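You operate a simulated robot arm through the tools that you are given. There is no shell and no other tool. Be economical: measure what you need, move in short steps, check, and stop when the job is done.

The job below is to be done with a simulated robot arm. You get a single attempt, and the scene is never put back.

JOB
Switch the monitor on, press the space bar and move the pen it names to hole three.
Fine: then press the teal button once and switch the monitor off again.

Only the result counts: the job must be done as asked and must still hold three seconds after the hand-in. Knocking over, shifting, dropping, spilling or breaking anything else fails it.

ROBOT AND FRAMES
A 6-joint arm with a two-finger parallel gripper, fixed in place. Base frame: the origin is at the foot of the arm, x ahead of it, y to its left, z up; the work surface is at about z = 76.3. Lengths are in cm, angles in rad, forces in N, time in s.
With the tool pointing down near the work surface it reaches from about 24 to 64 cm from the base axis. Its first joint turns from -1.152 to 1.152 rad. Payload 2.7 kg.
The TCP is the grasp point between the finger pads, 2.3 cm short of the fingertips. In the tool frame z runs along the fingers and y along their closing line. Largest opening 9.4 cm; finger width 3.8, thickness 1; the body of the gripper, 5.4 by 9.6 cm, starts 3.9 cm behind the TCP.
Orientation is that of the tool frame in the base frame, as a unit quaternion [w, x, y, z]. With the fingers straight down and closing along the base's y, the tool's x points along the base's -x, its y along +y and its z along -z.

CONTROLS
- The arm moves only by the tool servo_tool. Its argument "targets" is a list of rows, each an object (a shift or turn left out is 0, a gripper value left out holds the last) with "grip": the closure in counts, from 0 (fully open) to 255 (shut); "xyz": the shift along the base's x, y, z in cm, a list of three; "angular": the turn, a rotation vector about the base's x, y, z in rad, a list of three. In form: [{"grip": grip, "xyz": [dx, dy, dz], "angular": [wx, wy, wz]}, ...]. A call has 1 to 8 rows; each row is the pose to reach, as a shift and turn from the pose commanded when the call began. A row lasts 0.2 s, in which the tool goes at most 5 cm and 0.15 rad; a call with a longer step from one row to the next is refused whole, and so is a gripper value outside its range. A pose out of reach is approached as far as the arm can. The call stops where the force on the tool passes 40 N (or 10 N more than at its start, if that is more) or the arm is blocked; 0.2 s more then pass. The fingers move at their own pace (about 4.5 cm/s each) and stop on an object; they squeeze with about 35 N. The grip force told is the motor's: it shows also when the fingers shut on nothing. Time passes only in rows, and 0.2 s behind the last, so rows that repeat a pose let the fingers close. It gives the time, the measured TCP pose, the force on the tool (base axes), the opening and the grip force at its end, in the units of the frame above (readings bear some noise), with the torque about the TCP (base axes, N m) and any sound that the robot's microphone picked up.
- Cameras (640 x 400 px; columns grow to the right, rows downward): "scene" is fixed at [7.36, -41.83, 141.14]; the picture's right is [0.84, -0.55, 0.00], its down [-0.31, -0.47, -0.82] and it looks along [0.45, 0.69, -0.57] (base axes); focal length 344 px, centre (320, 200). "wrist" rides on the gripper at [8.6, 1.6, -7.5] in the tool frame; the picture's right is [-0.18, 0.98, 0.00], its down [-0.58, -0.11, -0.81] and it looks along [-0.79, -0.15, 0.59] (tool axes); focal length 243 px, centre (320, 200). There is no depth. A picture from a camera that has moved, and an enlarged one, comes with that camera's place and axes in the base frame and with its lens. The place of the scene camera against the robot may be out by one fixed shift of up to 1.8 cm in any direction.
- camera(camera): a new picture of that camera. No time passes.
- close_up(camera, box): a new picture of the part [left, top, right, bottom] of that camera's present view, enlarged. No time passes.
- finish_job(): hands the job in; it is judged then, once.

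Work in short steps. Places have to be worked out from the pictures, the camera data and where the tool is seen: move nearer, look again, correct. Check each grasp and each placing, and mend what went wrong. You have 120 turns and 76 pictures in all, those below and enlarged ones among them. Open the gripper and draw the arm clear of the work before you hand the job in, unless the task says otherwise; then end with one line.

The tools are called after "Call:" as a command line: name --argument value ..., lists and objects as JSON in quotes. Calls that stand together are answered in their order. servo_tool: Moves the arm, as the interface text tells. Its arguments: {"type":"object","properties":{"targets":{"type":"array"}},"required":["targets"]} The other tools are called the same way: camera (camera) takes a picture; close_up (camera, box) takes an enlarged picture of a part of a camera's view; finish_job () hands the job in.

At the start:

```text
time_s: 0.0
tcp_pos: [30.92, 18.41, 109.94]
ee_rot: [0.0, 0.001, 1.0, 0.0]
ft_force: [-0.5, -0.1, 0.3]
moment: [0.0, -0.01, 0.0]
grip_width: 9.38
finger_force: 0.2
```

scene: 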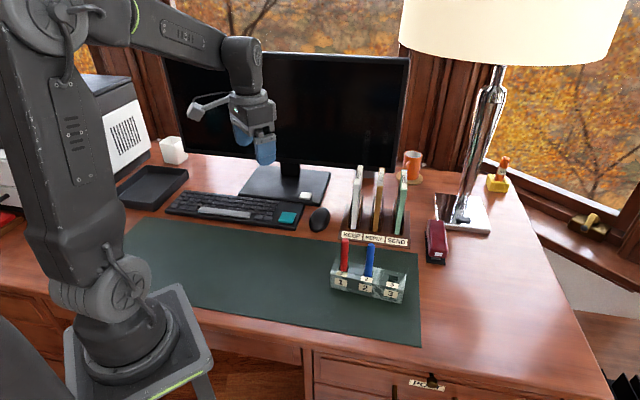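
wrist: 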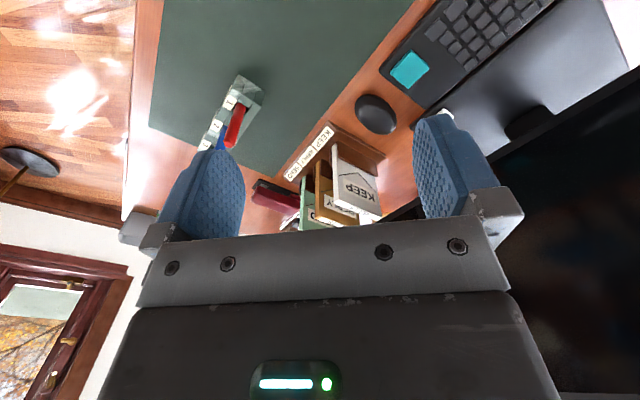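

I begin with enlarged views of the monitor stand, keyboard and pen holder to find the button(s) and keys.

Call:
close_up --camera "scene" --box '[160, 140, 340, 252]'

Call:
close_up --camera "scene" --box '[310, 220, 430, 310]'

```text
3.56 times, centred on (250, 196) of scene
camera zoom: at [7.36, -41.83, 141.14], right [0.84, -0.55, 0.0], down [-0.31, -0.47, -0.82], along [0.45, 0.69, -0.57], focal length 1225 px, centre (569, 214)
```

zoom: 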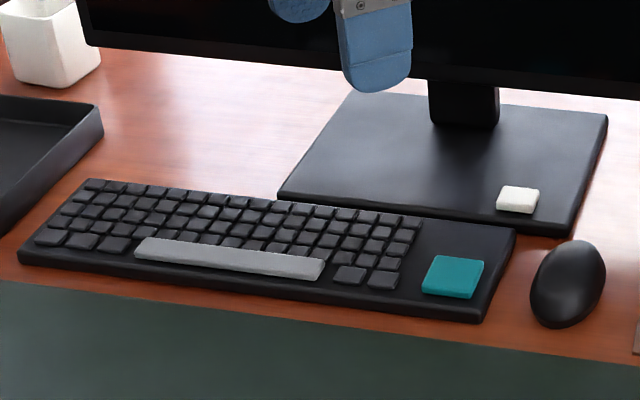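

```text
4.44 times, centred on (370, 265) of scene
camera zoom: at [7.36, -41.83, 141.14], right [0.84, -0.55, 0.0], down [-0.31, -0.47, -0.82], along [0.45, 0.69, -0.57], focal length 1531 px, centre (98, -89)
```

zoom: 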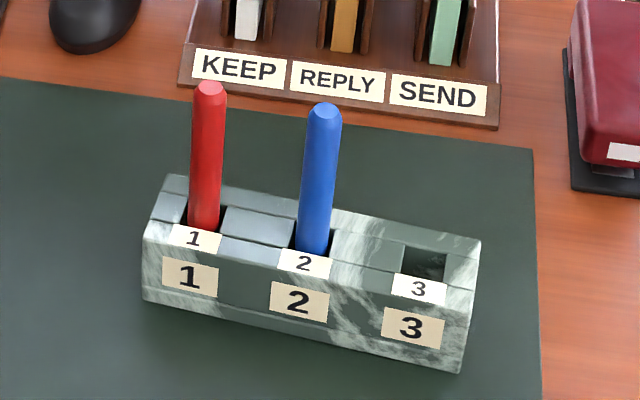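

The white button on the monitor stand looks like the power switch (about (54, 39)), the space bar about (29, 45), teal about (44, 32). I close the fingers and move above the stand area, yawing to line up with the desk axes.

Call:
servo_tool --targets '[{"grip": 255, "xyz": [3, 2, -2], "angular": [0, 0, -0.14]}, {"xyz": [6, 5, -4], "angular": [0, 0, -0.28]}, {"xyz": [9, 8, -6], "angular": [0, 0, -0.42]}, {"xyz": [12, 11, -9], "angular": [0, 0, -0.56]}, {"xyz": [15, 14, -12], "angular": [0, 0, -0.7]}, {"xyz": [18, 16, -14], "angular": [0, 0, -0.72]}]'

Call:
camera --camera "wrist"

Call:
camera --camera "scene"

```text
refused: row 4 steps farther than a row can; nothing moved
```

```text
71 pictures are left
camera wrist: at [22.29, 20.0, 117.52], right [0.18, 0.98, 0.0], down [0.58, -0.11, 0.81], along [0.79, -0.15, -0.59], focal length 243 px, centre (320, 200)
```

wrist: 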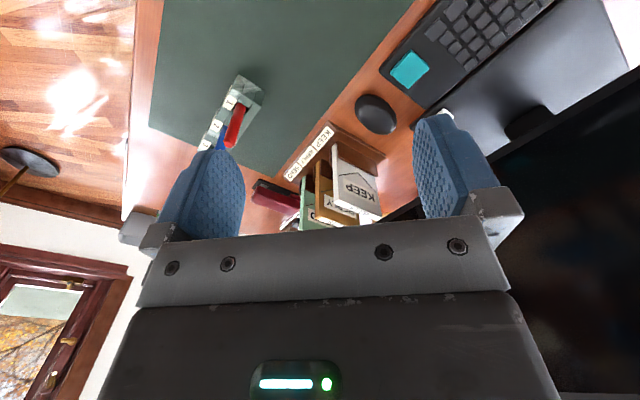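

```text
70 pictures are left
```

scene: 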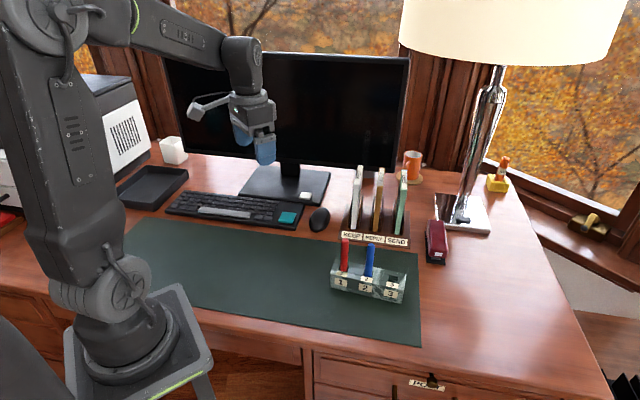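

The refused call only needs smaller steps; the wrist view puts teal at about (43.1, 30.2), so the scene camera is off by ~1.5 cm in y. Retry.

Call:
servo_tool --targets '[{"grip": 255, "xyz": [3, 2, -2], "angular": [0, 0, -0.14]}, {"xyz": [6, 4, -4], "angular": [0, 0, -0.28]}, {"xyz": [9, 6.5, -6], "angular": [0, 0, -0.42]}, {"xyz": [12, 9, -8.5], "angular": [0, 0, -0.56]}, {"xyz": [15, 11.5, -11], "angular": [0, 0, -0.7]}, {"xyz": [18, 14, -13.5], "angular": [0, 0, -0.72]}]'

Call:
camera --camera "wrist"

Call:
camera --camera "scene"

```text
time_s: 1.4
tcp_pos: [48.89, 32.4, 96.52]
ee_rot: [0.001, 0.353, 0.936, 0.0]
ft_force: [0.2, -0.4, -0.9]
moment: [0.02, -0.01, -0.01]
grip_width: 0.0
finger_force: 33.7
```

```text
69 pictures are left
camera wrist: at [43.45, 39.31, 104.03], right [0.79, 0.62, 0.0], down [0.36, -0.47, 0.81], along [0.5, -0.64, -0.59], focal length 243 px, centre (320, 200)
```

wrist: 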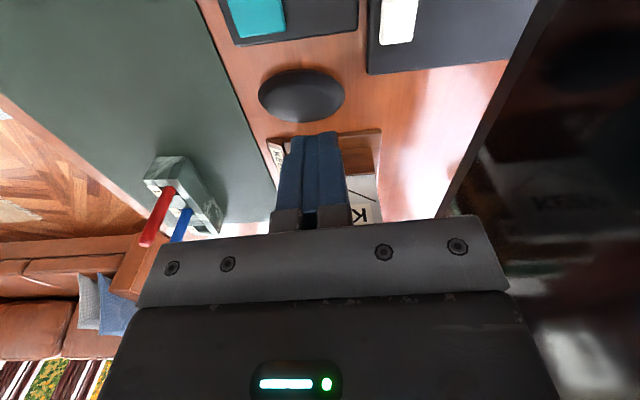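

```text
68 pictures are left
```

scene: 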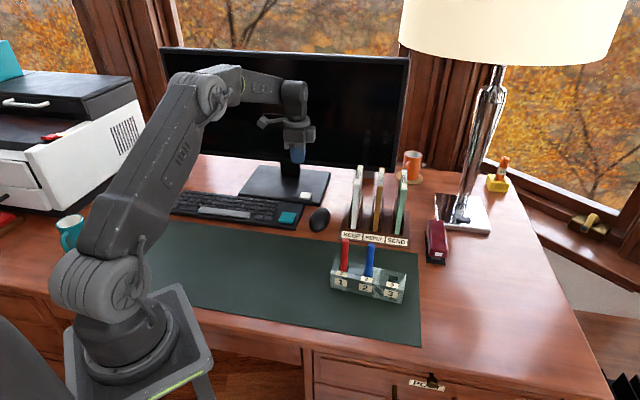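

The white button works out to about (54.0, 37.3). I go above it, to TCP height 86, and look.

Call:
servo_tool --targets '[{"xyz": [1.5, 1.5, -3]}, {"xyz": [3, 3, -6.5]}, {"xyz": [4.8, 4.7, -10.4]}, {"xyz": [4.8, 4.7, -10.4]}]'

Call:
close_up --camera "scene" --box '[250, 120, 350, 220]'

Call:
camera --camera "wrist"

```text
time_s: 2.4
tcp_pos: [52.98, 36.49, 86.1]
ee_rot: [0.0, 0.352, 0.936, 0.001]
ft_force: [0.2, -0.5, -0.3]
moment: [-0.01, 0.01, 0.01]
grip_width: 0.0
finger_force: 34.7
out of reach, approached as far as the arm can: row 3, 4
```

```text
4.00 times, centred on (300, 170) of scene
camera zoom: at [7.36, -41.83, 141.14], right [0.84, -0.55, 0.0], down [-0.31, -0.47, -0.82], along [0.45, 0.69, -0.57], focal length 1378 px, centre (400, 320)
```

zoom: 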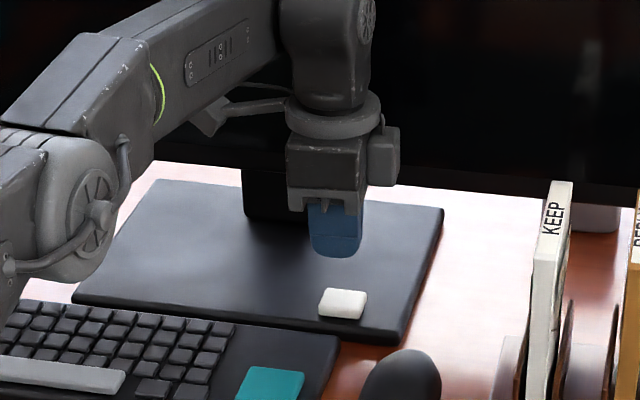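

```text
66 pictures are left
camera wrist: at [47.56, 43.37, 93.61], right [0.79, 0.62, 0.0], down [0.37, -0.46, 0.81], along [0.5, -0.63, -0.59], focal length 243 px, centre (320, 200)
```

wrist: 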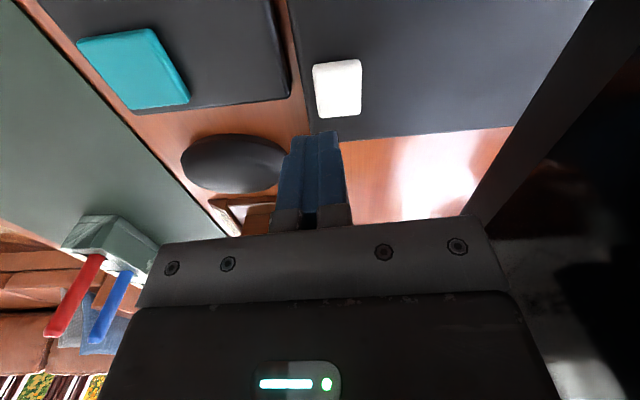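

The tool stopped at 64.3 cm radius; the button is at about (53.8, 37.4), 65.5 cm out. I tilt the tip outward by 0.2 rad to gain reach.

Call:
servo_tool --targets '[{"angular": [0.057, -0.082, 0]}, {"angular": [0.113, -0.165, 0]}, {"angular": [0.113, -0.165, 0]}]'

```text
time_s: 3.2
tcp_pos: [53.14, 36.53, 86.03]
ee_rot: [0.057, 0.35, 0.931, 0.083]
ft_force: [-0.5, 1.1, 0.1]
moment: [0.04, -0.02, 0.02]
grip_width: 0.0
finger_force: 35.2
```

Tilt accepted and pose held. I shift onto the button and lower to just above it.

Call:
servo_tool --targets '[{"xyz": [0.3, 0.5, -2]}, {"xyz": [0.3, 0.5, -3.5]}, {"xyz": [0.3, 0.5, -3.5]}]'

Call:
camera --camera "wrist"

Call:
close_up --camera "scene" --box '[265, 150, 345, 210]'

```text
time_s: 4.0
tcp_pos: [53.41, 37.0, 82.57]
ee_rot: [0.058, 0.35, 0.931, 0.082]
ft_force: [0.2, -0.3, -1.4]
moment: [0.01, 0.0, -0.03]
grip_width: 0.0
finger_force: 35.1
```

```text
65 pictures are left
camera wrist: at [46.71, 43.11, 89.89], right [0.77, 0.61, 0.2], down [0.23, -0.56, 0.8], along [0.59, -0.57, -0.57], focal length 243 px, centre (320, 200)
```

wrist: 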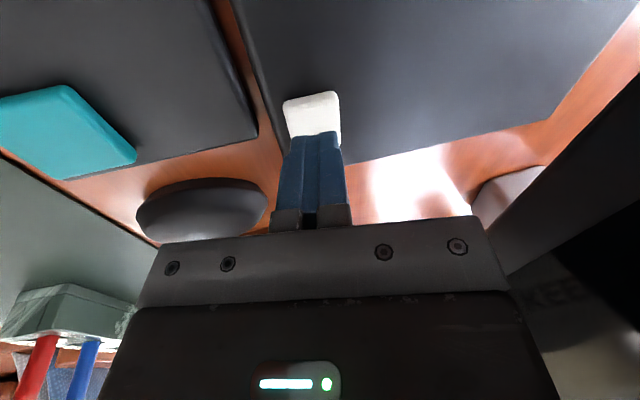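

```text
6.67 times, centred on (305, 180) of scene
camera zoom: at [7.37, -41.83, 141.14], right [0.84, -0.55, 0.0], down [-0.31, -0.47, -0.82], along [0.45, 0.69, -0.57], focal length 2297 px, centre (420, 333)
```

zoom: 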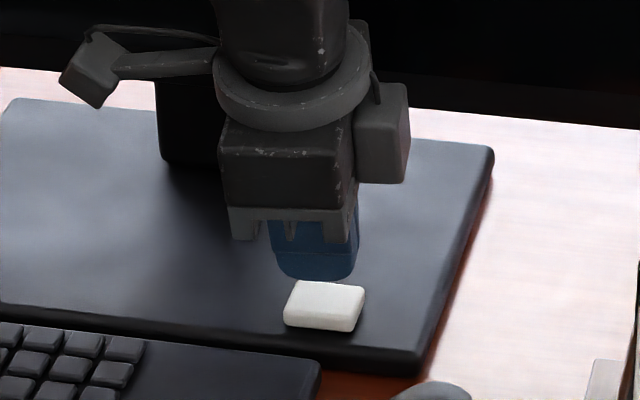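

Fingertips are over the button with about 1–2 cm left. I press down in small increments watching force and sound.

Call:
servo_tool --targets '[{"xyz": [0, 0, -0.4]}, {"xyz": [0, 0, -0.8]}, {"xyz": [0, 0, -1.2]}]'

```text
time_s: 4.8
tcp_pos: [53.4, 37.08, 81.37]
ee_rot: [0.057, 0.35, 0.932, 0.082]
ft_force: [-0.6, 0.2, 0.4]
moment: [0.0, -0.02, 0.03]
grip_width: 0.0
finger_force: 35.3
```

No contact yet (tips about 79.1); continue down gently.

Call:
servo_tool --targets '[{"xyz": [0, 0, -0.2]}, {"xyz": [0, 0, -0.4]}, {"xyz": [0, 0, -0.6]}]'

```text
time_s: 5.6
tcp_pos: [53.57, 37.18, 80.87]
ee_rot: [0.057, 0.35, 0.931, 0.082]
ft_force: [0.3, 0.5, 1.5]
moment: [0.02, 0.03, -0.03]
grip_width: 0.0
finger_force: 35.2
heard: click
```

A click was heard. I raise the tool and look at the screen.

Call:
servo_tool --targets '[{"xyz": [0, 0, 1.5]}, {"xyz": [-0.5, -1, 5]}, {"xyz": [-3, -3, 8]}, {"xyz": [-6, -3, 10]}]'

Call:
camera --camera "scene"

```text
time_s: 6.6
tcp_pos: [47.43, 34.12, 90.93]
ee_rot: [0.056, 0.35, 0.931, 0.082]
ft_force: [-0.3, 0.4, 0.0]
moment: [-0.02, -0.01, 0.0]
grip_width: 0.01
finger_force: 35.1
```

```text
63 pictures are left
```

scene: 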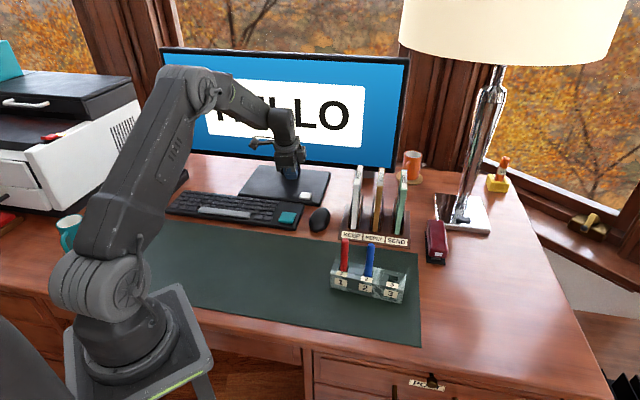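

Monitor shows HELLO: it is on. Now undo the tilt and travel above the space bar, est. (31, 41.3).

Call:
servo_tool --targets '[{"xyz": [-4, 1.5, 0], "angular": [-0.028, 0.041, 0]}, {"xyz": [-8, 3, 0], "angular": [-0.057, 0.082, 0]}, {"xyz": [-12, 5, 0], "angular": [-0.085, 0.123, 0]}, {"xyz": [-16.5, 7, -1], "angular": [-0.113, 0.165, 0]}, {"xyz": [-16.5, 7, -1], "angular": [-0.113, 0.165, 0]}]'

Call:
camera --camera "wrist"

Call:
close_up --camera "scene" --box '[160, 150, 320, 250]'

```text
refused: row 4 steps farther than a row can; nothing moved
```

```text
62 pictures are left
camera wrist: at [40.72, 40.12, 98.15], right [0.77, 0.61, 0.2], down [0.23, -0.56, 0.8], along [0.59, -0.57, -0.57], focal length 243 px, centre (320, 200)
```

wrist: 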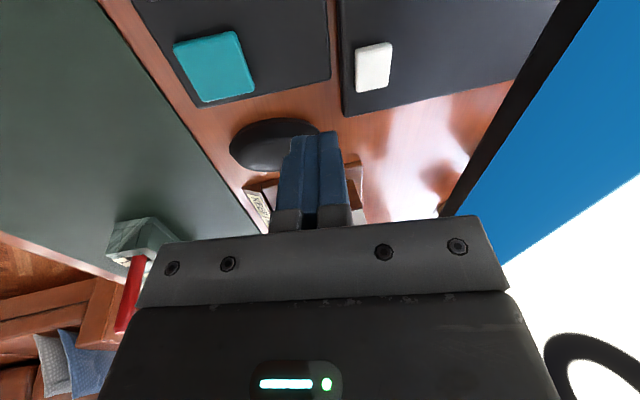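

```text
4.00 times, centred on (240, 200) of scene
camera zoom: at [7.36, -41.83, 141.14], right [0.84, -0.55, 0.0], down [-0.31, -0.47, -0.82], along [0.45, 0.69, -0.57], focal length 1378 px, centre (640, 200)
```

zoom: 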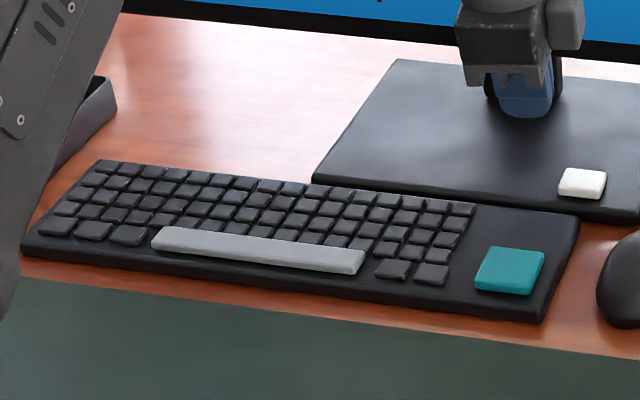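

Fourth step was slightly too long; retry with shorter steps.

Call:
servo_tool --targets '[{"xyz": [-4, 1.5, 0], "angular": [-0.028, 0.041, 0]}, {"xyz": [-8, 3, 0], "angular": [-0.057, 0.082, 0]}, {"xyz": [-12, 5, 0], "angular": [-0.085, 0.123, 0]}, {"xyz": [-15, 6.5, -1], "angular": [-0.113, 0.165, 0]}, {"xyz": [-16.5, 6.8, -1], "angular": [-0.113, 0.165, 0]}, {"xyz": [-16.5, 6.8, -1], "angular": [-0.113, 0.165, 0]}]'

Call:
camera --camera "wrist"

Call:
close_up --camera "scene" --box '[160, 150, 320, 250]'

```text
time_s: 8.0
tcp_pos: [30.89, 41.03, 89.88]
ee_rot: [0.0, 0.352, 0.936, 0.0]
ft_force: [-0.6, -0.3, -0.6]
moment: [0.0, 0.0, -0.01]
grip_width: 0.01
finger_force: 34.5
```

```text
60 pictures are left
camera wrist: at [25.42, 47.84, 97.43], right [0.79, 0.62, 0.0], down [0.37, -0.47, 0.81], along [0.5, -0.63, -0.59], focal length 243 px, centre (320, 200)
```

wrist: 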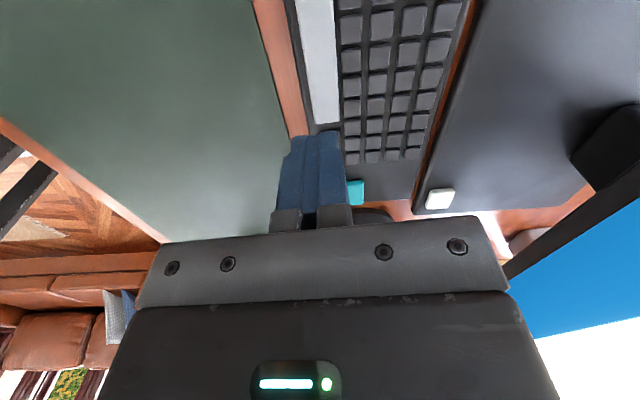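

```text
4.00 times, centred on (240, 200) of scene
camera zoom: at [7.37, -41.83, 141.14], right [0.84, -0.55, 0.0], down [-0.31, -0.47, -0.82], along [0.45, 0.69, -0.57], focal length 1378 px, centre (640, 200)
```

zoom: 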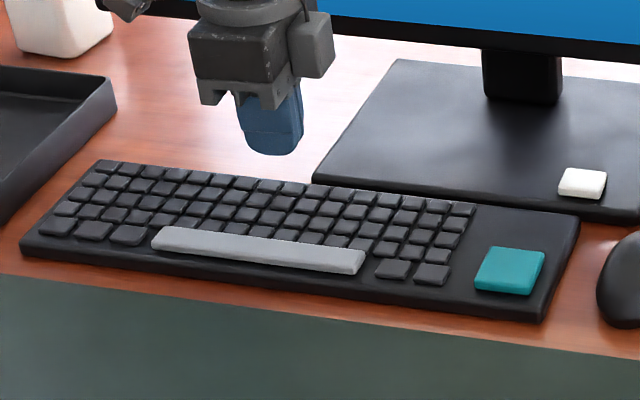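

The bar's centre line satisfies x+y≈71.9, and the tool is right over it (bar ~2.4 cm deep). I lower to about 1.5 cm above and check.

Call:
servo_tool --targets '[{"xyz": [0, 0, -3], "angular": [0, 0, -0.05]}, {"xyz": [0, 0, -7], "angular": [0, 0, -0.05]}, {"xyz": [0, 0, -7.5], "angular": [0, 0, -0.05]}, {"xyz": [0, 0, -7.5], "angular": [0, 0, -0.05]}]'

Call:
camera --camera "wrist"

Call:
close_up --camera "scene" --box '[170, 170, 290, 245]'

```text
time_s: 9.0
tcp_pos: [30.94, 41.0, 82.22]
ee_rot: [0.0, 0.375, 0.927, 0.0]
ft_force: [0.0, 0.4, -0.5]
moment: [0.01, 0.01, 0.03]
grip_width: 0.03
finger_force: 34.9
```

```text
58 pictures are left
camera wrist: at [25.73, 48.02, 89.84], right [0.82, 0.58, 0.0], down [0.34, -0.48, 0.81], along [0.47, -0.66, -0.59], focal length 243 px, centre (320, 200)
```

wrist: 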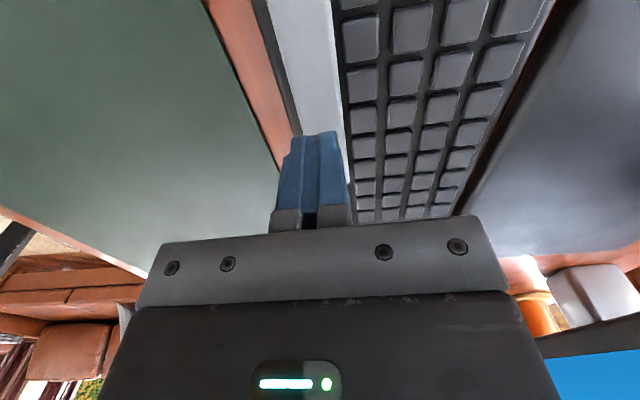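

```text
5.33 times, centred on (230, 208) of scene
camera zoom: at [7.37, -41.83, 141.14], right [0.84, -0.55, 0.0], down [-0.31, -0.47, -0.82], along [0.45, 0.69, -0.57], focal length 1838 px, centre (800, 160)
```

zoom: 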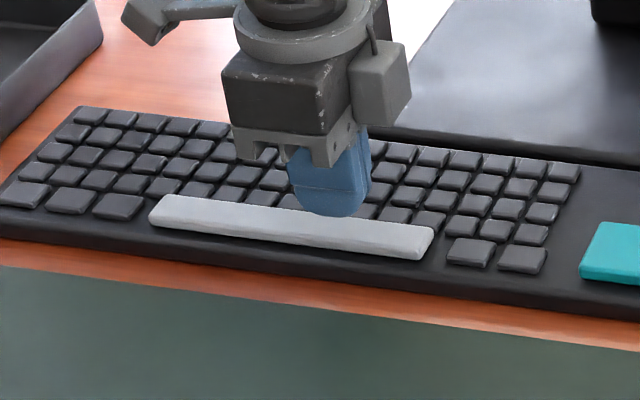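

Fingers sit centred over the bar. Press slowly.

Call:
servo_tool --targets '[{"xyz": [0, 0, -0.4]}, {"xyz": [0, 0, -0.7]}, {"xyz": [0, 0, -1.0]}]'

```text
time_s: 9.8
tcp_pos: [30.88, 40.8, 81.34]
ee_rot: [0.0, 0.376, 0.927, 0.0]
ft_force: [0.1, -0.3, 0.7]
moment: [0.03, -0.02, 0.03]
grip_width: 0.0
finger_force: 34.4
```

Call:
servo_tool --targets '[{"xyz": [0, 0, -0.2]}, {"xyz": [0, 0, -0.4]}, {"xyz": [0, 0, -0.5]}]'

```text
time_s: 10.6
tcp_pos: [30.91, 40.89, 80.83]
ee_rot: [0.0, 0.375, 0.927, 0.0]
ft_force: [0.1, -1.0, -0.8]
moment: [0.02, 0.01, -0.01]
grip_width: 0.02
finger_force: 34.3
```

No contact yet at tip z≈78.5; continue in small steps.

Call:
servo_tool --targets '[{"xyz": [0, 0, -0.15]}, {"xyz": [0, 0, -0.3]}, {"xyz": [0, 0, -0.4]}]'

```text
time_s: 11.4
tcp_pos: [30.84, 40.82, 80.42]
ee_rot: [0.0, 0.376, 0.927, 0.0]
ft_force: [-1.1, -0.7, 3.0]
moment: [0.03, 0.03, -0.01]
grip_width: 0.0
finger_force: 35.1
heard: click
```

Click heard. Raise straight up and move aside to read the screen.

Call:
servo_tool --targets '[{"xyz": [0, 0, 2]}, {"xyz": [0, 0, 6]}, {"xyz": [0, -3, 9]}, {"xyz": [0, -7, 10]}]'

Call:
camera --camera "scene"

```text
time_s: 12.4
tcp_pos: [30.88, 33.78, 90.51]
ee_rot: [0.0, 0.375, 0.927, 0.0]
ft_force: [0.5, 0.1, 0.7]
moment: [0.03, -0.02, 0.01]
grip_width: 0.02
finger_force: 35.1
```

```text
56 pictures are left
```

scene: 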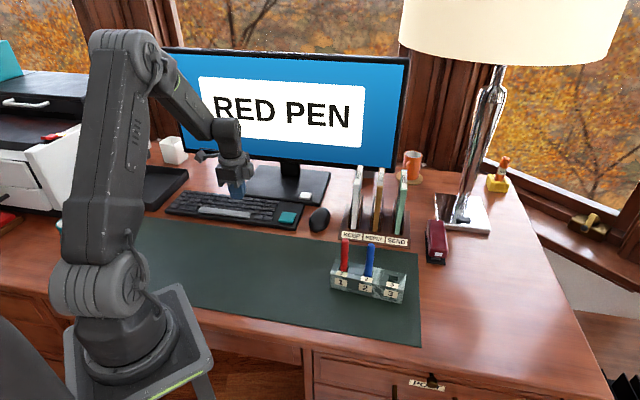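

Screen says RED PEN (in hole 1). Estimated: red pen (43.5, 2.2), top z≈90; hole 3 ≈ (51.8, -6.1). I travel high to a spot left of the holder with gripper opening, then look.

Call:
servo_tool --targets '[{"grip": 0, "xyz": [0, -3, 3.5]}, {"xyz": [1, -7, 6]}, {"xyz": [2, -11, 8]}, {"xyz": [3.5, -15, 9.5]}, {"xyz": [5, -19, 9.5]}, {"xyz": [6.5, -23, 9.5]}, {"xyz": [8, -27, 9.5]}, {"xyz": [8, -27, 9.5]}]'

Call:
camera --camera "wrist"

Call:
camera --camera "scene"

```text
time_s: 14.2
tcp_pos: [39.07, 6.91, 99.79]
ee_rot: [0.0, 0.376, 0.927, -0.001]
ft_force: [-0.7, 0.3, -0.4]
moment: [0.04, -0.01, -0.07]
grip_width: 9.42
finger_force: 0.2
```

```text
55 pictures are left
camera wrist: at [33.95, 14.0, 107.39], right [0.82, 0.58, 0.0], down [0.34, -0.48, 0.81], along [0.47, -0.66, -0.59], focal length 243 px, centre (320, 200)
```

wrist: 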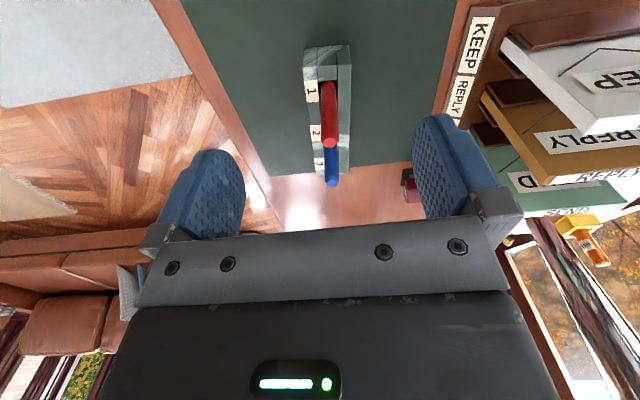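

```text
54 pictures are left
```

scene: 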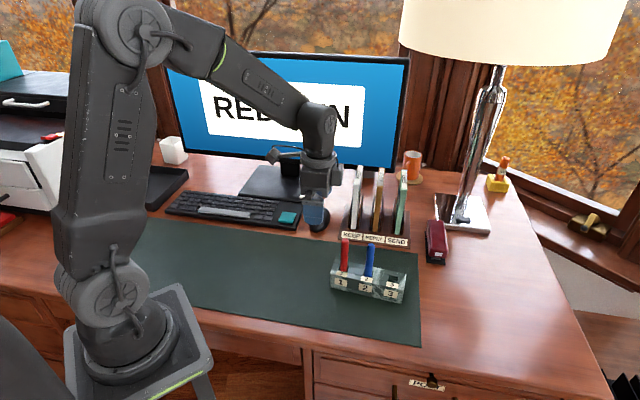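

The holder lines up with the tool yaw; I zoom in to locate pen and holes.

Call:
close_up --camera "wrist" --box '[260, 30, 420, 200]'

```text
2.35 times, centred on (340, 115) of wrist
camera zoom: at [33.95, 14.0, 107.39], right [0.82, 0.58, 0.0], down [0.34, -0.48, 0.81], along [0.47, -0.66, -0.59], focal length 571 px, centre (273, 400)
```

zoom: 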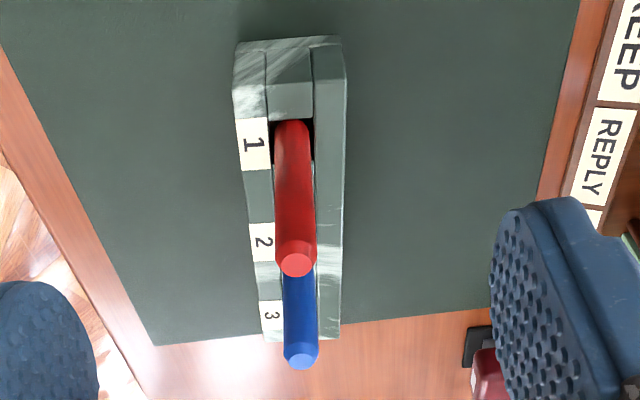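

Red pen vertical at about (43.3, 2.5), top z≈90. I move over it and descend partway, still above the top.

Call:
servo_tool --targets '[{"xyz": [2.1, -2.2, 0]}, {"xyz": [4.2, -4.4, 0]}, {"xyz": [4.2, -4.4, -4]}, {"xyz": [4.2, -4.4, -6.5]}, {"xyz": [4.2, -4.4, -6.5]}]'

Call:
camera --camera "wrist"

Call:
close_up --camera "scene" --box '[300, 200, 420, 310]'

```text
time_s: 15.4
tcp_pos: [43.06, 2.46, 93.32]
ee_rot: [0.0, 0.376, 0.927, -0.001]
ft_force: [1.2, -0.6, 0.0]
moment: [-0.03, -0.03, 0.0]
grip_width: 9.37
finger_force: 0.1
```

```text
52 pictures are left
camera wrist: at [37.99, 9.58, 100.9], right [0.82, 0.58, 0.0], down [0.34, -0.48, 0.81], along [0.47, -0.66, -0.59], focal length 243 px, centre (320, 200)
```

wrist: 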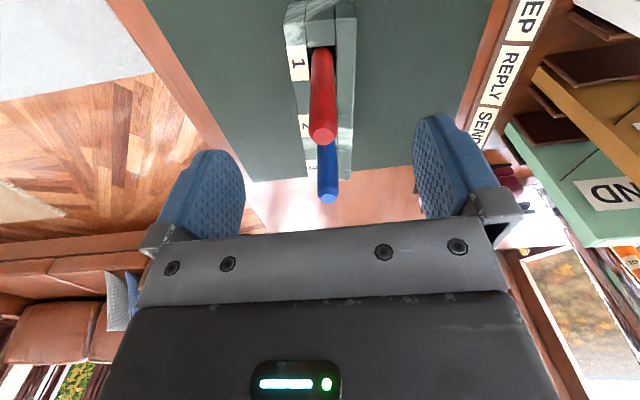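

```text
3.64 times, centred on (360, 255) of scene
camera zoom: at [7.37, -41.83, 141.14], right [0.84, -0.55, 0.0], down [-0.31, -0.47, -0.82], along [0.45, 0.69, -0.57], focal length 1253 px, centre (174, 0)
```

zoom: 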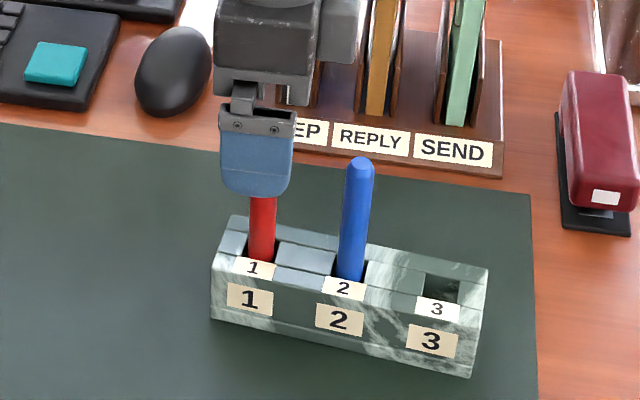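

Red pen top at (43.2, 2.45, 90), blue at (46.9, -1.9): the row runs at about -0.86 rad, so I turn -0.09 and descend around the pen.

Call:
servo_tool --targets '[{"xyz": [0.1, 0, -2], "angular": [0, 0, -0.09]}, {"xyz": [0.1, 0, -5.5], "angular": [0, 0, -0.09]}, {"xyz": [0.1, 0, -5.5], "angular": [0, 0, -0.09]}]'

Call:
camera --camera "wrist"

```text
time_s: 16.2
tcp_pos: [43.34, 2.36, 87.93]
ee_rot: [0.0, 0.417, 0.909, -0.001]
ft_force: [0.8, 0.0, 0.3]
moment: [0.02, -0.02, 0.01]
grip_width: 9.4
finger_force: 0.0
```

```text
50 pictures are left
camera wrist: at [38.73, 9.97, 95.39], right [0.87, 0.5, 0.0], down [0.3, -0.51, 0.81], along [0.4, -0.7, -0.59], focal length 243 px, centre (320, 200)
```

wrist: 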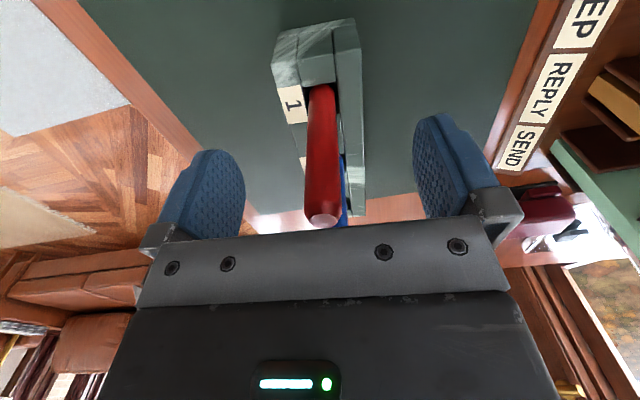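

Pen is centred between the pads to ~0.1 cm. Close the gripper.

Call:
servo_tool --targets '[{"grip": 255, "xyz": [0.1, 0.05, 0]}, {"xyz": [0.1, 0.05, 0]}, {"xyz": [0.1, 0.05, 0]}, {"xyz": [0.1, 0.05, 0]}, {"xyz": [0.1, 0.05, 0]}, {"xyz": [0.1, 0.05, 0]}, {"xyz": [0.1, 0.05, 0]}]'

Call:
camera --camera "wrist"

```text
time_s: 17.8
tcp_pos: [43.29, 2.42, 87.89]
ee_rot: [0.001, 0.416, 0.909, 0.001]
ft_force: [0.9, 0.1, -0.3]
moment: [-0.02, -0.01, 0.0]
grip_width: 1.54
finger_force: 35.0
```

```text
49 pictures are left
camera wrist: at [38.83, 10.05, 95.46], right [0.86, 0.5, 0.0], down [0.3, -0.51, 0.81], along [0.4, -0.7, -0.59], focal length 243 px, centre (320, 200)
```

wrist: 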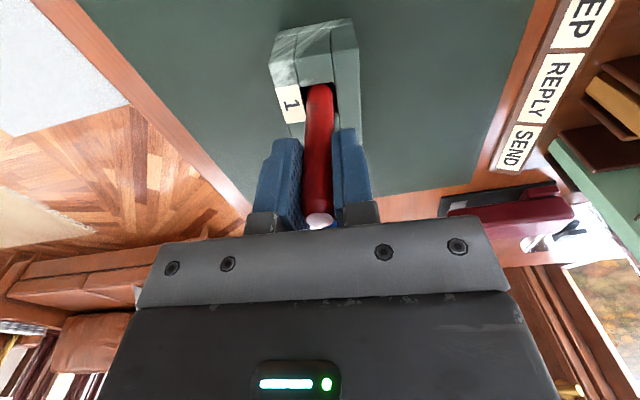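

Grasped (1.54 cm, TCP at (43.3, 2.42) – a good hole 1 reference). Lift straight up.

Call:
servo_tool --targets '[{"xyz": [0, 0, 1.5]}, {"xyz": [0, 0, 4]}, {"xyz": [0, 0, 8]}, {"xyz": [0, 0, 12]}, {"xyz": [0, 0, 15]}, {"xyz": [0, 0, 15]}]'

Call:
camera --camera "scene"

Call:
camera --camera "wrist"

Call:
close_up --camera "scene" --box '[325, 250, 415, 310]'

```text
time_s: 19.2
tcp_pos: [43.37, 2.4, 102.87]
ee_rot: [0.0, 0.417, 0.909, 0.0]
ft_force: [0.4, 0.2, -0.1]
moment: [-0.01, 0.0, 0.01]
grip_width: 1.55
finger_force: 35.3
```

```text
48 pictures are left
```

scene: 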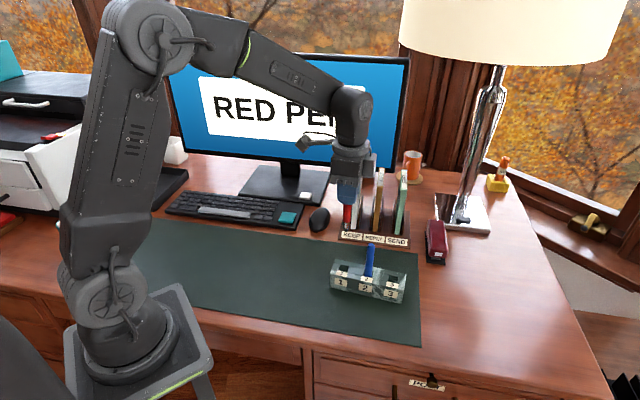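

```text
47 pictures are left
camera wrist: at [38.89, 10.09, 110.47], right [0.86, 0.5, 0.0], down [0.3, -0.51, 0.81], along [0.4, -0.7, -0.59], focal length 243 px, centre (320, 200)
```

wrist: 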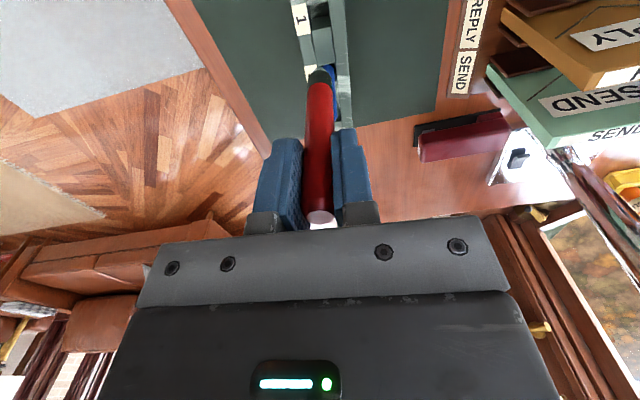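

```text
6.67 times, centred on (370, 280) of scene
camera zoom: at [7.36, -41.83, 141.14], right [0.84, -0.55, 0.0], down [-0.31, -0.47, -0.82], along [0.45, 0.69, -0.57], focal length 2297 px, centre (-13, -333)
```

zoom: 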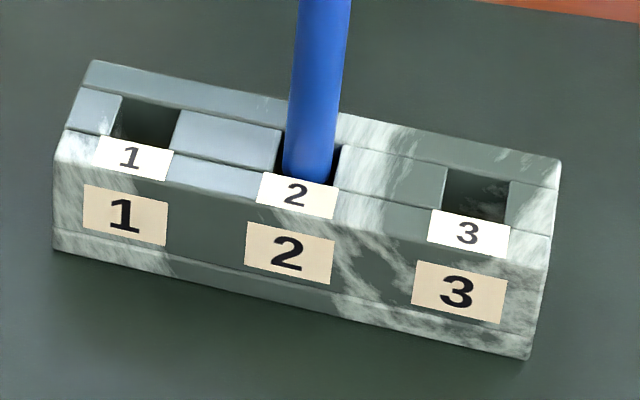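

Pen held vertical; bottom about 10.7 cm below TCP. Hole-to-hole vector from both cameras is about (7.5, -8.85), so hole 3 ≈ (50.8, -6.4). Raise a bit more and move over it.

Call:
servo_tool --targets '[{"xyz": [0, 0, 2]}, {"xyz": [2.5, -3, 2]}, {"xyz": [5, -6, 2]}, {"xyz": [7.45, -8.85, 2]}, {"xyz": [7.45, -8.85, -2]}, {"xyz": [7.45, -8.85, -5]}, {"xyz": [7.45, -8.85, -8]}, {"xyz": [7.45, -8.85, -8]}]'

Call:
camera --camera "wrist"

Call:
close_up --camera "scene" --box '[325, 240, 415, 300]'

```text
time_s: 21.0
tcp_pos: [50.87, -6.16, 94.87]
ee_rot: [0.001, 0.417, 0.909, 0.0]
ft_force: [-0.2, 0.6, -0.7]
moment: [-0.03, 0.0, -0.01]
grip_width: 1.54
finger_force: 35.4
```

```text
45 pictures are left
camera wrist: at [46.32, 1.34, 102.39], right [0.86, 0.5, 0.0], down [0.3, -0.51, 0.81], along [0.4, -0.7, -0.59], focal length 243 px, centre (320, 200)
```

wrist: 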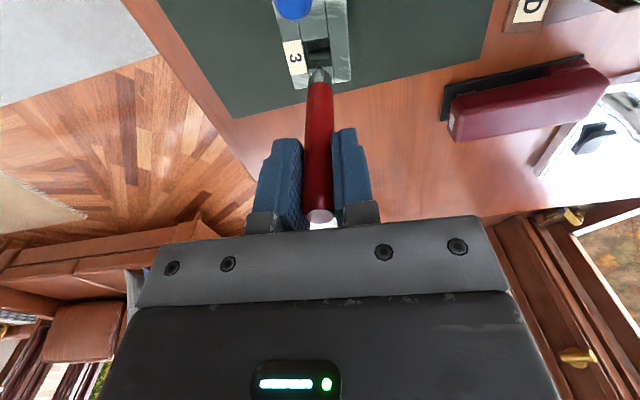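

```text
6.67 times, centred on (370, 270) of scene
camera zoom: at [7.37, -41.83, 141.14], right [0.84, -0.55, 0.0], down [-0.31, -0.47, -0.82], along [0.45, 0.69, -0.57], focal length 2297 px, centre (-13, -267)
```

zoom: 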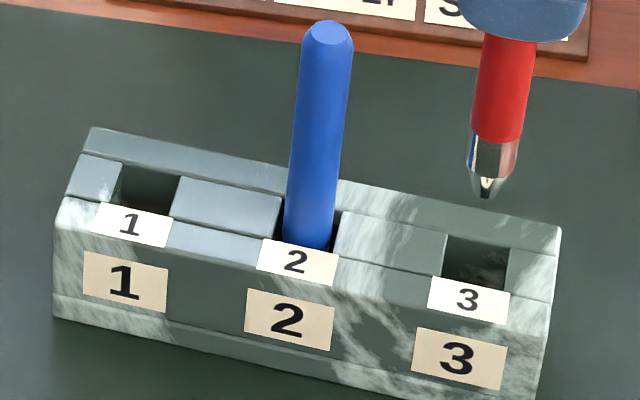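

The pen tip hangs above hole 3, tip about z≈84. I zoom the wrist view to check alignment.

Call:
close_up --camera "wrist" --box '[265, 0, 375, 90]'

```text
4.44 times, centred on (320, 45) of wrist
camera zoom: at [46.32, 1.34, 102.39], right [0.86, 0.5, 0.0], down [0.3, -0.51, 0.81], along [0.4, -0.7, -0.59], focal length 1078 px, centre (320, 889)
```

zoom: 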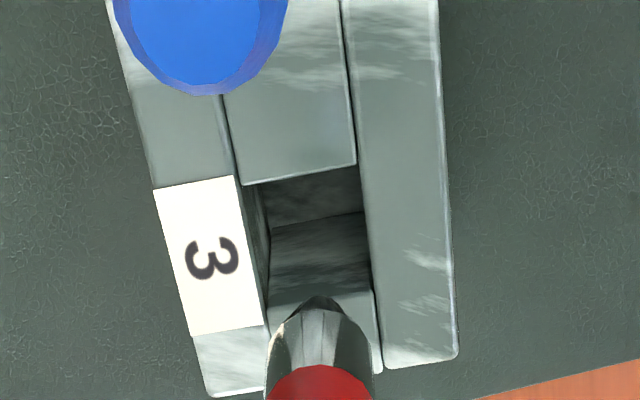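

Hole 3 (~2.1 cm square) centre is ~0.2 cm to the image left of the pen axis; along the row it is nearly right. Correct by (-0.12, -0.19) and lower the tip into the hole mouth.

Call:
servo_tool --targets '[{"xyz": [-0.12, -0.19, 0]}, {"xyz": [-0.12, -0.19, -1]}, {"xyz": [-0.12, -0.19, -2]}, {"xyz": [-0.12, -0.19, -2.5]}, {"xyz": [-0.12, -0.19, -2.5]}]'

Call:
close_up --camera "wrist" --box '[265, 20, 375, 110]'

Call:
close_up --camera "scene" --box '[325, 240, 415, 300]'

```text
time_s: 22.2
tcp_pos: [50.59, -6.55, 92.35]
ee_rot: [0.001, 0.417, 0.909, 0.001]
ft_force: [0.0, -0.3, -0.4]
moment: [0.01, 0.0, -0.01]
grip_width: 1.58
finger_force: 34.8
```

```text
4.44 times, centred on (320, 65) of wrist
camera zoom: at [46.14, 1.08, 99.94], right [0.86, 0.5, 0.0], down [0.3, -0.51, 0.81], along [0.4, -0.7, -0.59], focal length 1078 px, centre (320, 800)
```

zoom: 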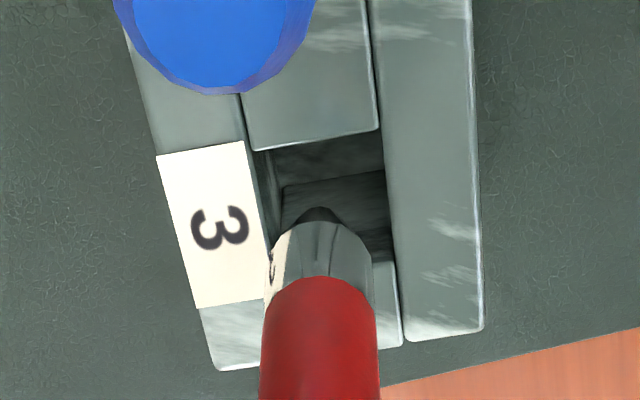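

```text
6.67 times, centred on (370, 270) of scene
camera zoom: at [7.37, -41.83, 141.14], right [0.84, -0.55, 0.0], down [-0.31, -0.47, -0.82], along [0.45, 0.69, -0.57], focal length 2297 px, centre (-13, -267)
```

zoom: 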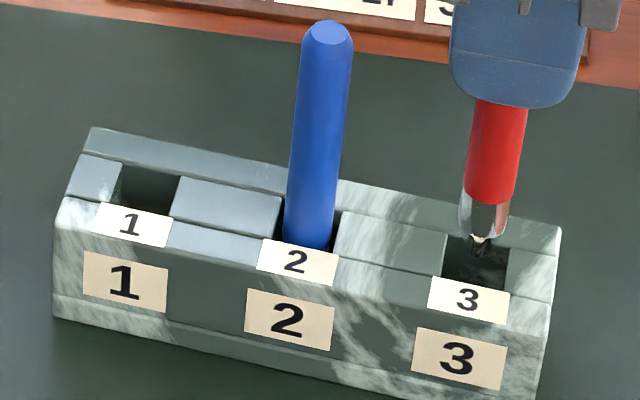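

Tip is at the mouth and centred within ~0.1 cm. Lower into the hole with force watch.

Call:
servo_tool --targets '[{"xyz": [0.04, 0.02, -0.7]}, {"xyz": [0.04, 0.02, -1.4]}, {"xyz": [0.04, 0.02, -2.1]}, {"xyz": [0.04, 0.02, -2.8]}]'

Call:
close_up --camera "scene" --box '[325, 240, 415, 300]'

Call:
close_up --camera "wrist" --box '[265, 20, 375, 110]'

```text
time_s: 23.2
tcp_pos: [50.72, -6.48, 89.56]
ee_rot: [0.0, 0.416, 0.909, 0.0]
ft_force: [0.3, -0.6, -0.2]
moment: [-0.04, 0.0, 0.04]
grip_width: 1.57
finger_force: 34.5
```

```text
6.67 times, centred on (370, 270) of scene
camera zoom: at [7.37, -41.83, 141.14], right [0.84, -0.55, 0.0], down [-0.31, -0.47, -0.82], along [0.45, 0.69, -0.57], focal length 2297 px, centre (-13, -267)
```

zoom: 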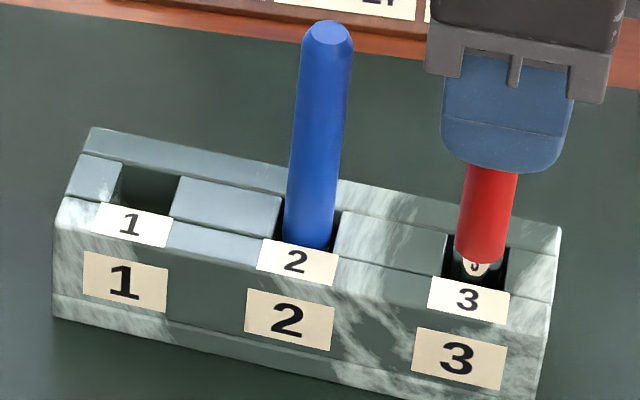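

```text
4.44 times, centred on (320, 65) of wrist
camera zoom: at [46.19, 1.06, 97.11], right [0.86, 0.5, 0.0], down [0.3, -0.51, 0.81], along [0.4, -0.7, -0.59], focal length 1078 px, centre (320, 800)
```

zoom: 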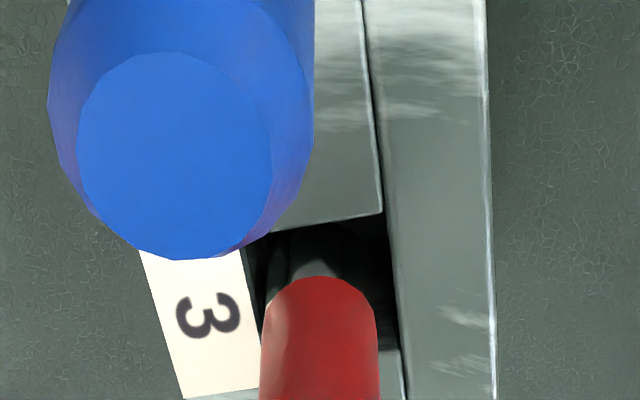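

Pen is entering cleanly. Lower the remaining ~1.7 cm gently.

Call:
servo_tool --targets '[{"xyz": [0, 0, -0.6]}, {"xyz": [0, 0, -1.2]}, {"xyz": [0, 0, -1.5]}, {"xyz": [0, 0, -1.65]}, {"xyz": [0, 0, -1.65]}]'

Call:
close_up --camera "scene" --box '[325, 240, 415, 300]'

```text
time_s: 24.4
tcp_pos: [50.83, -6.46, 88.0]
ee_rot: [0.001, 0.417, 0.909, -0.001]
ft_force: [-3.6, 1.4, 12.5]
moment: [0.09, 0.43, 0.0]
grip_width: 1.52
finger_force: 34.8
```

```text
6.67 times, centred on (370, 270) of scene
camera zoom: at [7.34, -41.82, 141.14], right [0.84, -0.55, 0.0], down [-0.31, -0.47, -0.82], along [0.45, 0.69, -0.57], focal length 2297 px, centre (-13, -267)
```

zoom: 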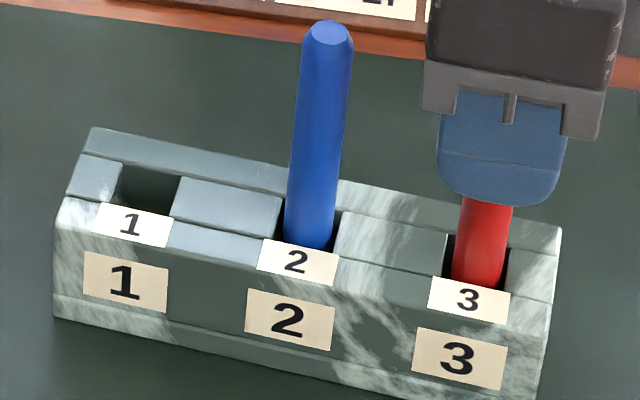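

Pen has bottomed (12 N contact). Ease up 0.1 cm and open.

Call:
servo_tool --targets '[{"xyz": [0, 0, 0.1]}, {"grip": 170, "xyz": [0, 0, 0.1]}, {"grip": 100, "xyz": [0, 0, 0.1]}, {"grip": 0, "xyz": [0, 0, 0.1]}, {"xyz": [0, 0, 0.1]}, {"xyz": [0, 0, 0.1]}]'

Call:
camera --camera "wrist"

```text
time_s: 25.8
tcp_pos: [50.65, -6.56, 88.08]
ee_rot: [0.001, 0.418, 0.909, 0.0]
ft_force: [0.0, 0.4, 0.2]
moment: [-0.01, -0.01, 0.02]
grip_width: 9.39
finger_force: 0.0
```

```text
37 pictures are left
camera wrist: at [46.2, 1.05, 95.59], right [0.86, 0.5, 0.0], down [0.3, -0.51, 0.81], along [0.4, -0.7, -0.59], focal length 243 px, centre (320, 200)
```

wrist: 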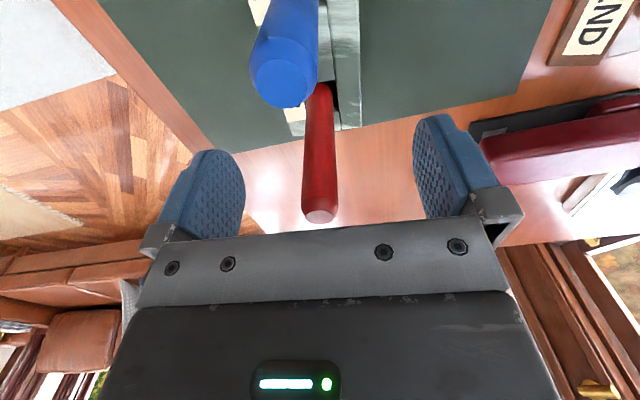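

Released; the pen stands in hole 3. Rise straight up, then check from the scene camera.

Call:
servo_tool --targets '[{"xyz": [0, 0, 3]}, {"xyz": [0, 0, 7]}, {"xyz": [0, 0, 11]}, {"xyz": [-1, 3, 13]}, {"xyz": [-2, 7, 13]}]'

Call:
camera --camera "scene"

```text
time_s: 27.0
tcp_pos: [48.58, 0.44, 100.99]
ee_rot: [0.001, 0.417, 0.909, 0.0]
ft_force: [0.3, -0.5, -0.1]
moment: [-0.02, 0.01, -0.02]
grip_width: 9.39
finger_force: 0.1
```

```text
36 pictures are left
```

scene: 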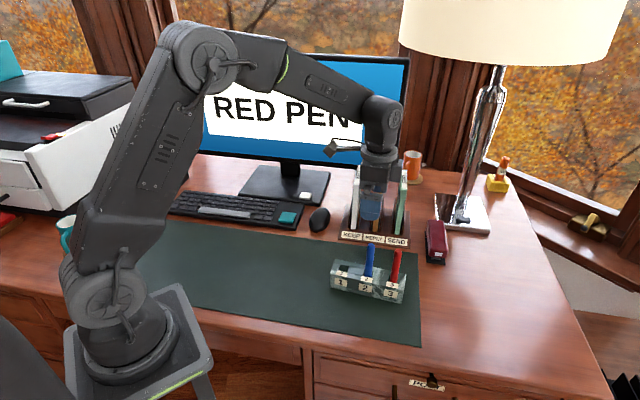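

Red pen stands in hole 3. Now close the fingers and travel high, left of the letter rack, to above the teal button (~(43.4, 30.2)).

Call:
servo_tool --targets '[{"grip": 255, "xyz": [-3.5, 3, 0], "angular": [0, 0, 0.05]}, {"xyz": [-5.5, 7.5, 0], "angular": [0, 0, 0.09]}, {"xyz": [-5.5, 12, 0], "angular": [0, 0, 0.09]}, {"xyz": [-5.3, 16.5, 0], "angular": [0, 0, 0.09]}, {"xyz": [-5.2, 21, 0], "angular": [0, 0, 0.09]}, {"xyz": [-5.2, 25.5, 0], "angular": [0, 0, 0.09]}, {"xyz": [-5.2, 29.7, -2], "angular": [0, 0, 0.09]}, {"xyz": [-5.2, 29.7, -6.5], "angular": [0, 0, 0.09]}]'

Call:
servo_tool --targets '[{"xyz": [0, 0, -4]}, {"xyz": [0, 0, -8]}, {"xyz": [0, 0, -8]}]'

Call:
camera --camera "wrist"

Call:
close_up --camera "scene" --box '[235, 170, 345, 240]'

```text
time_s: 28.8
tcp_pos: [43.61, 30.18, 94.36]
ee_rot: [0.0, 0.375, 0.927, 0.001]
ft_force: [0.2, -0.4, -0.5]
moment: [0.01, 0.02, 0.01]
grip_width: 0.0
finger_force: 34.8
```

```text
time_s: 29.6
tcp_pos: [43.52, 30.2, 86.5]
ee_rot: [0.001, 0.376, 0.927, 0.0]
ft_force: [0.7, -0.7, -0.5]
moment: [0.02, 0.01, 0.01]
grip_width: 0.01
finger_force: 34.5
```

```text
35 pictures are left
camera wrist: at [38.35, 37.35, 94.04], right [0.82, 0.58, 0.0], down [0.34, -0.48, 0.81], along [0.47, -0.66, -0.59], focal length 243 px, centre (320, 200)
```

wrist: 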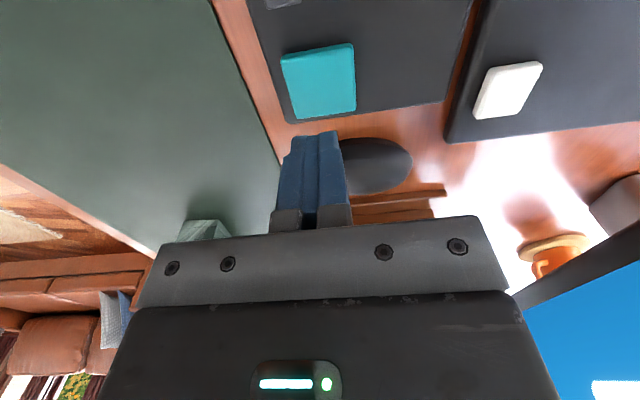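

```text
5.71 times, centred on (290, 205) of scene
camera zoom: at [7.37, -41.83, 141.14], right [0.84, -0.55, 0.0], down [-0.31, -0.47, -0.82], along [0.45, 0.69, -0.57], focal length 1969 px, centre (491, 171)
```

zoom: 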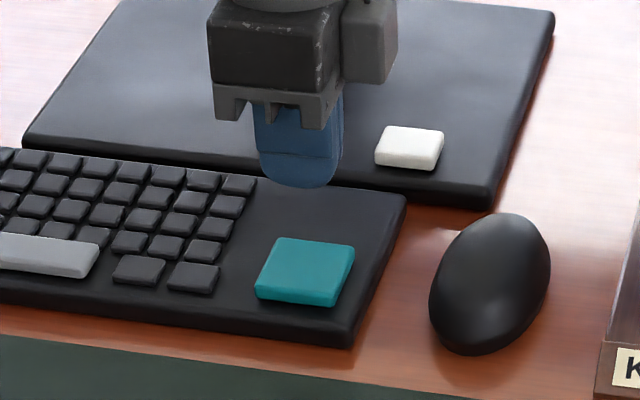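

Teal centre computes to (43.0, 30.75); shift (-0.5, +0.5) and lower to just above it.

Call:
servo_tool --targets '[{"xyz": [-0.5, 0.5, -2]}, {"xyz": [-0.5, 0.5, -4]}, {"xyz": [-0.5, 0.5, -4.8]}, {"xyz": [-0.5, 0.5, -4.8]}]'

Call:
close_up --camera "scene" --box '[235, 170, 345, 240]'

Call:
camera --camera "wrist"

```text
time_s: 30.6
tcp_pos: [42.98, 30.77, 81.82]
ee_rot: [0.0, 0.376, 0.927, 0.0]
ft_force: [-1.1, 0.9, 0.0]
moment: [-0.01, 0.01, 0.02]
grip_width: 0.0
finger_force: 35.6
```

```text
5.71 times, centred on (290, 205) of scene
camera zoom: at [7.37, -41.83, 141.14], right [0.84, -0.55, 0.0], down [-0.31, -0.47, -0.82], along [0.45, 0.69, -0.57], focal length 1969 px, centre (491, 171)
```

zoom: 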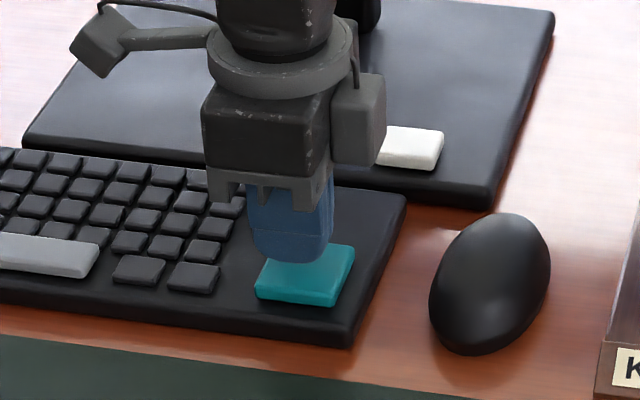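

```text
32 pictures are left
camera wrist: at [37.85, 37.83, 89.28], right [0.82, 0.58, 0.0], down [0.34, -0.48, 0.81], along [0.47, -0.66, -0.59], focal length 243 px, centre (320, 200)
```

wrist: 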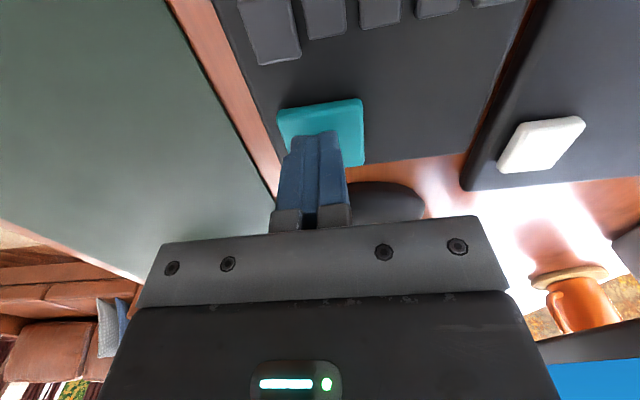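

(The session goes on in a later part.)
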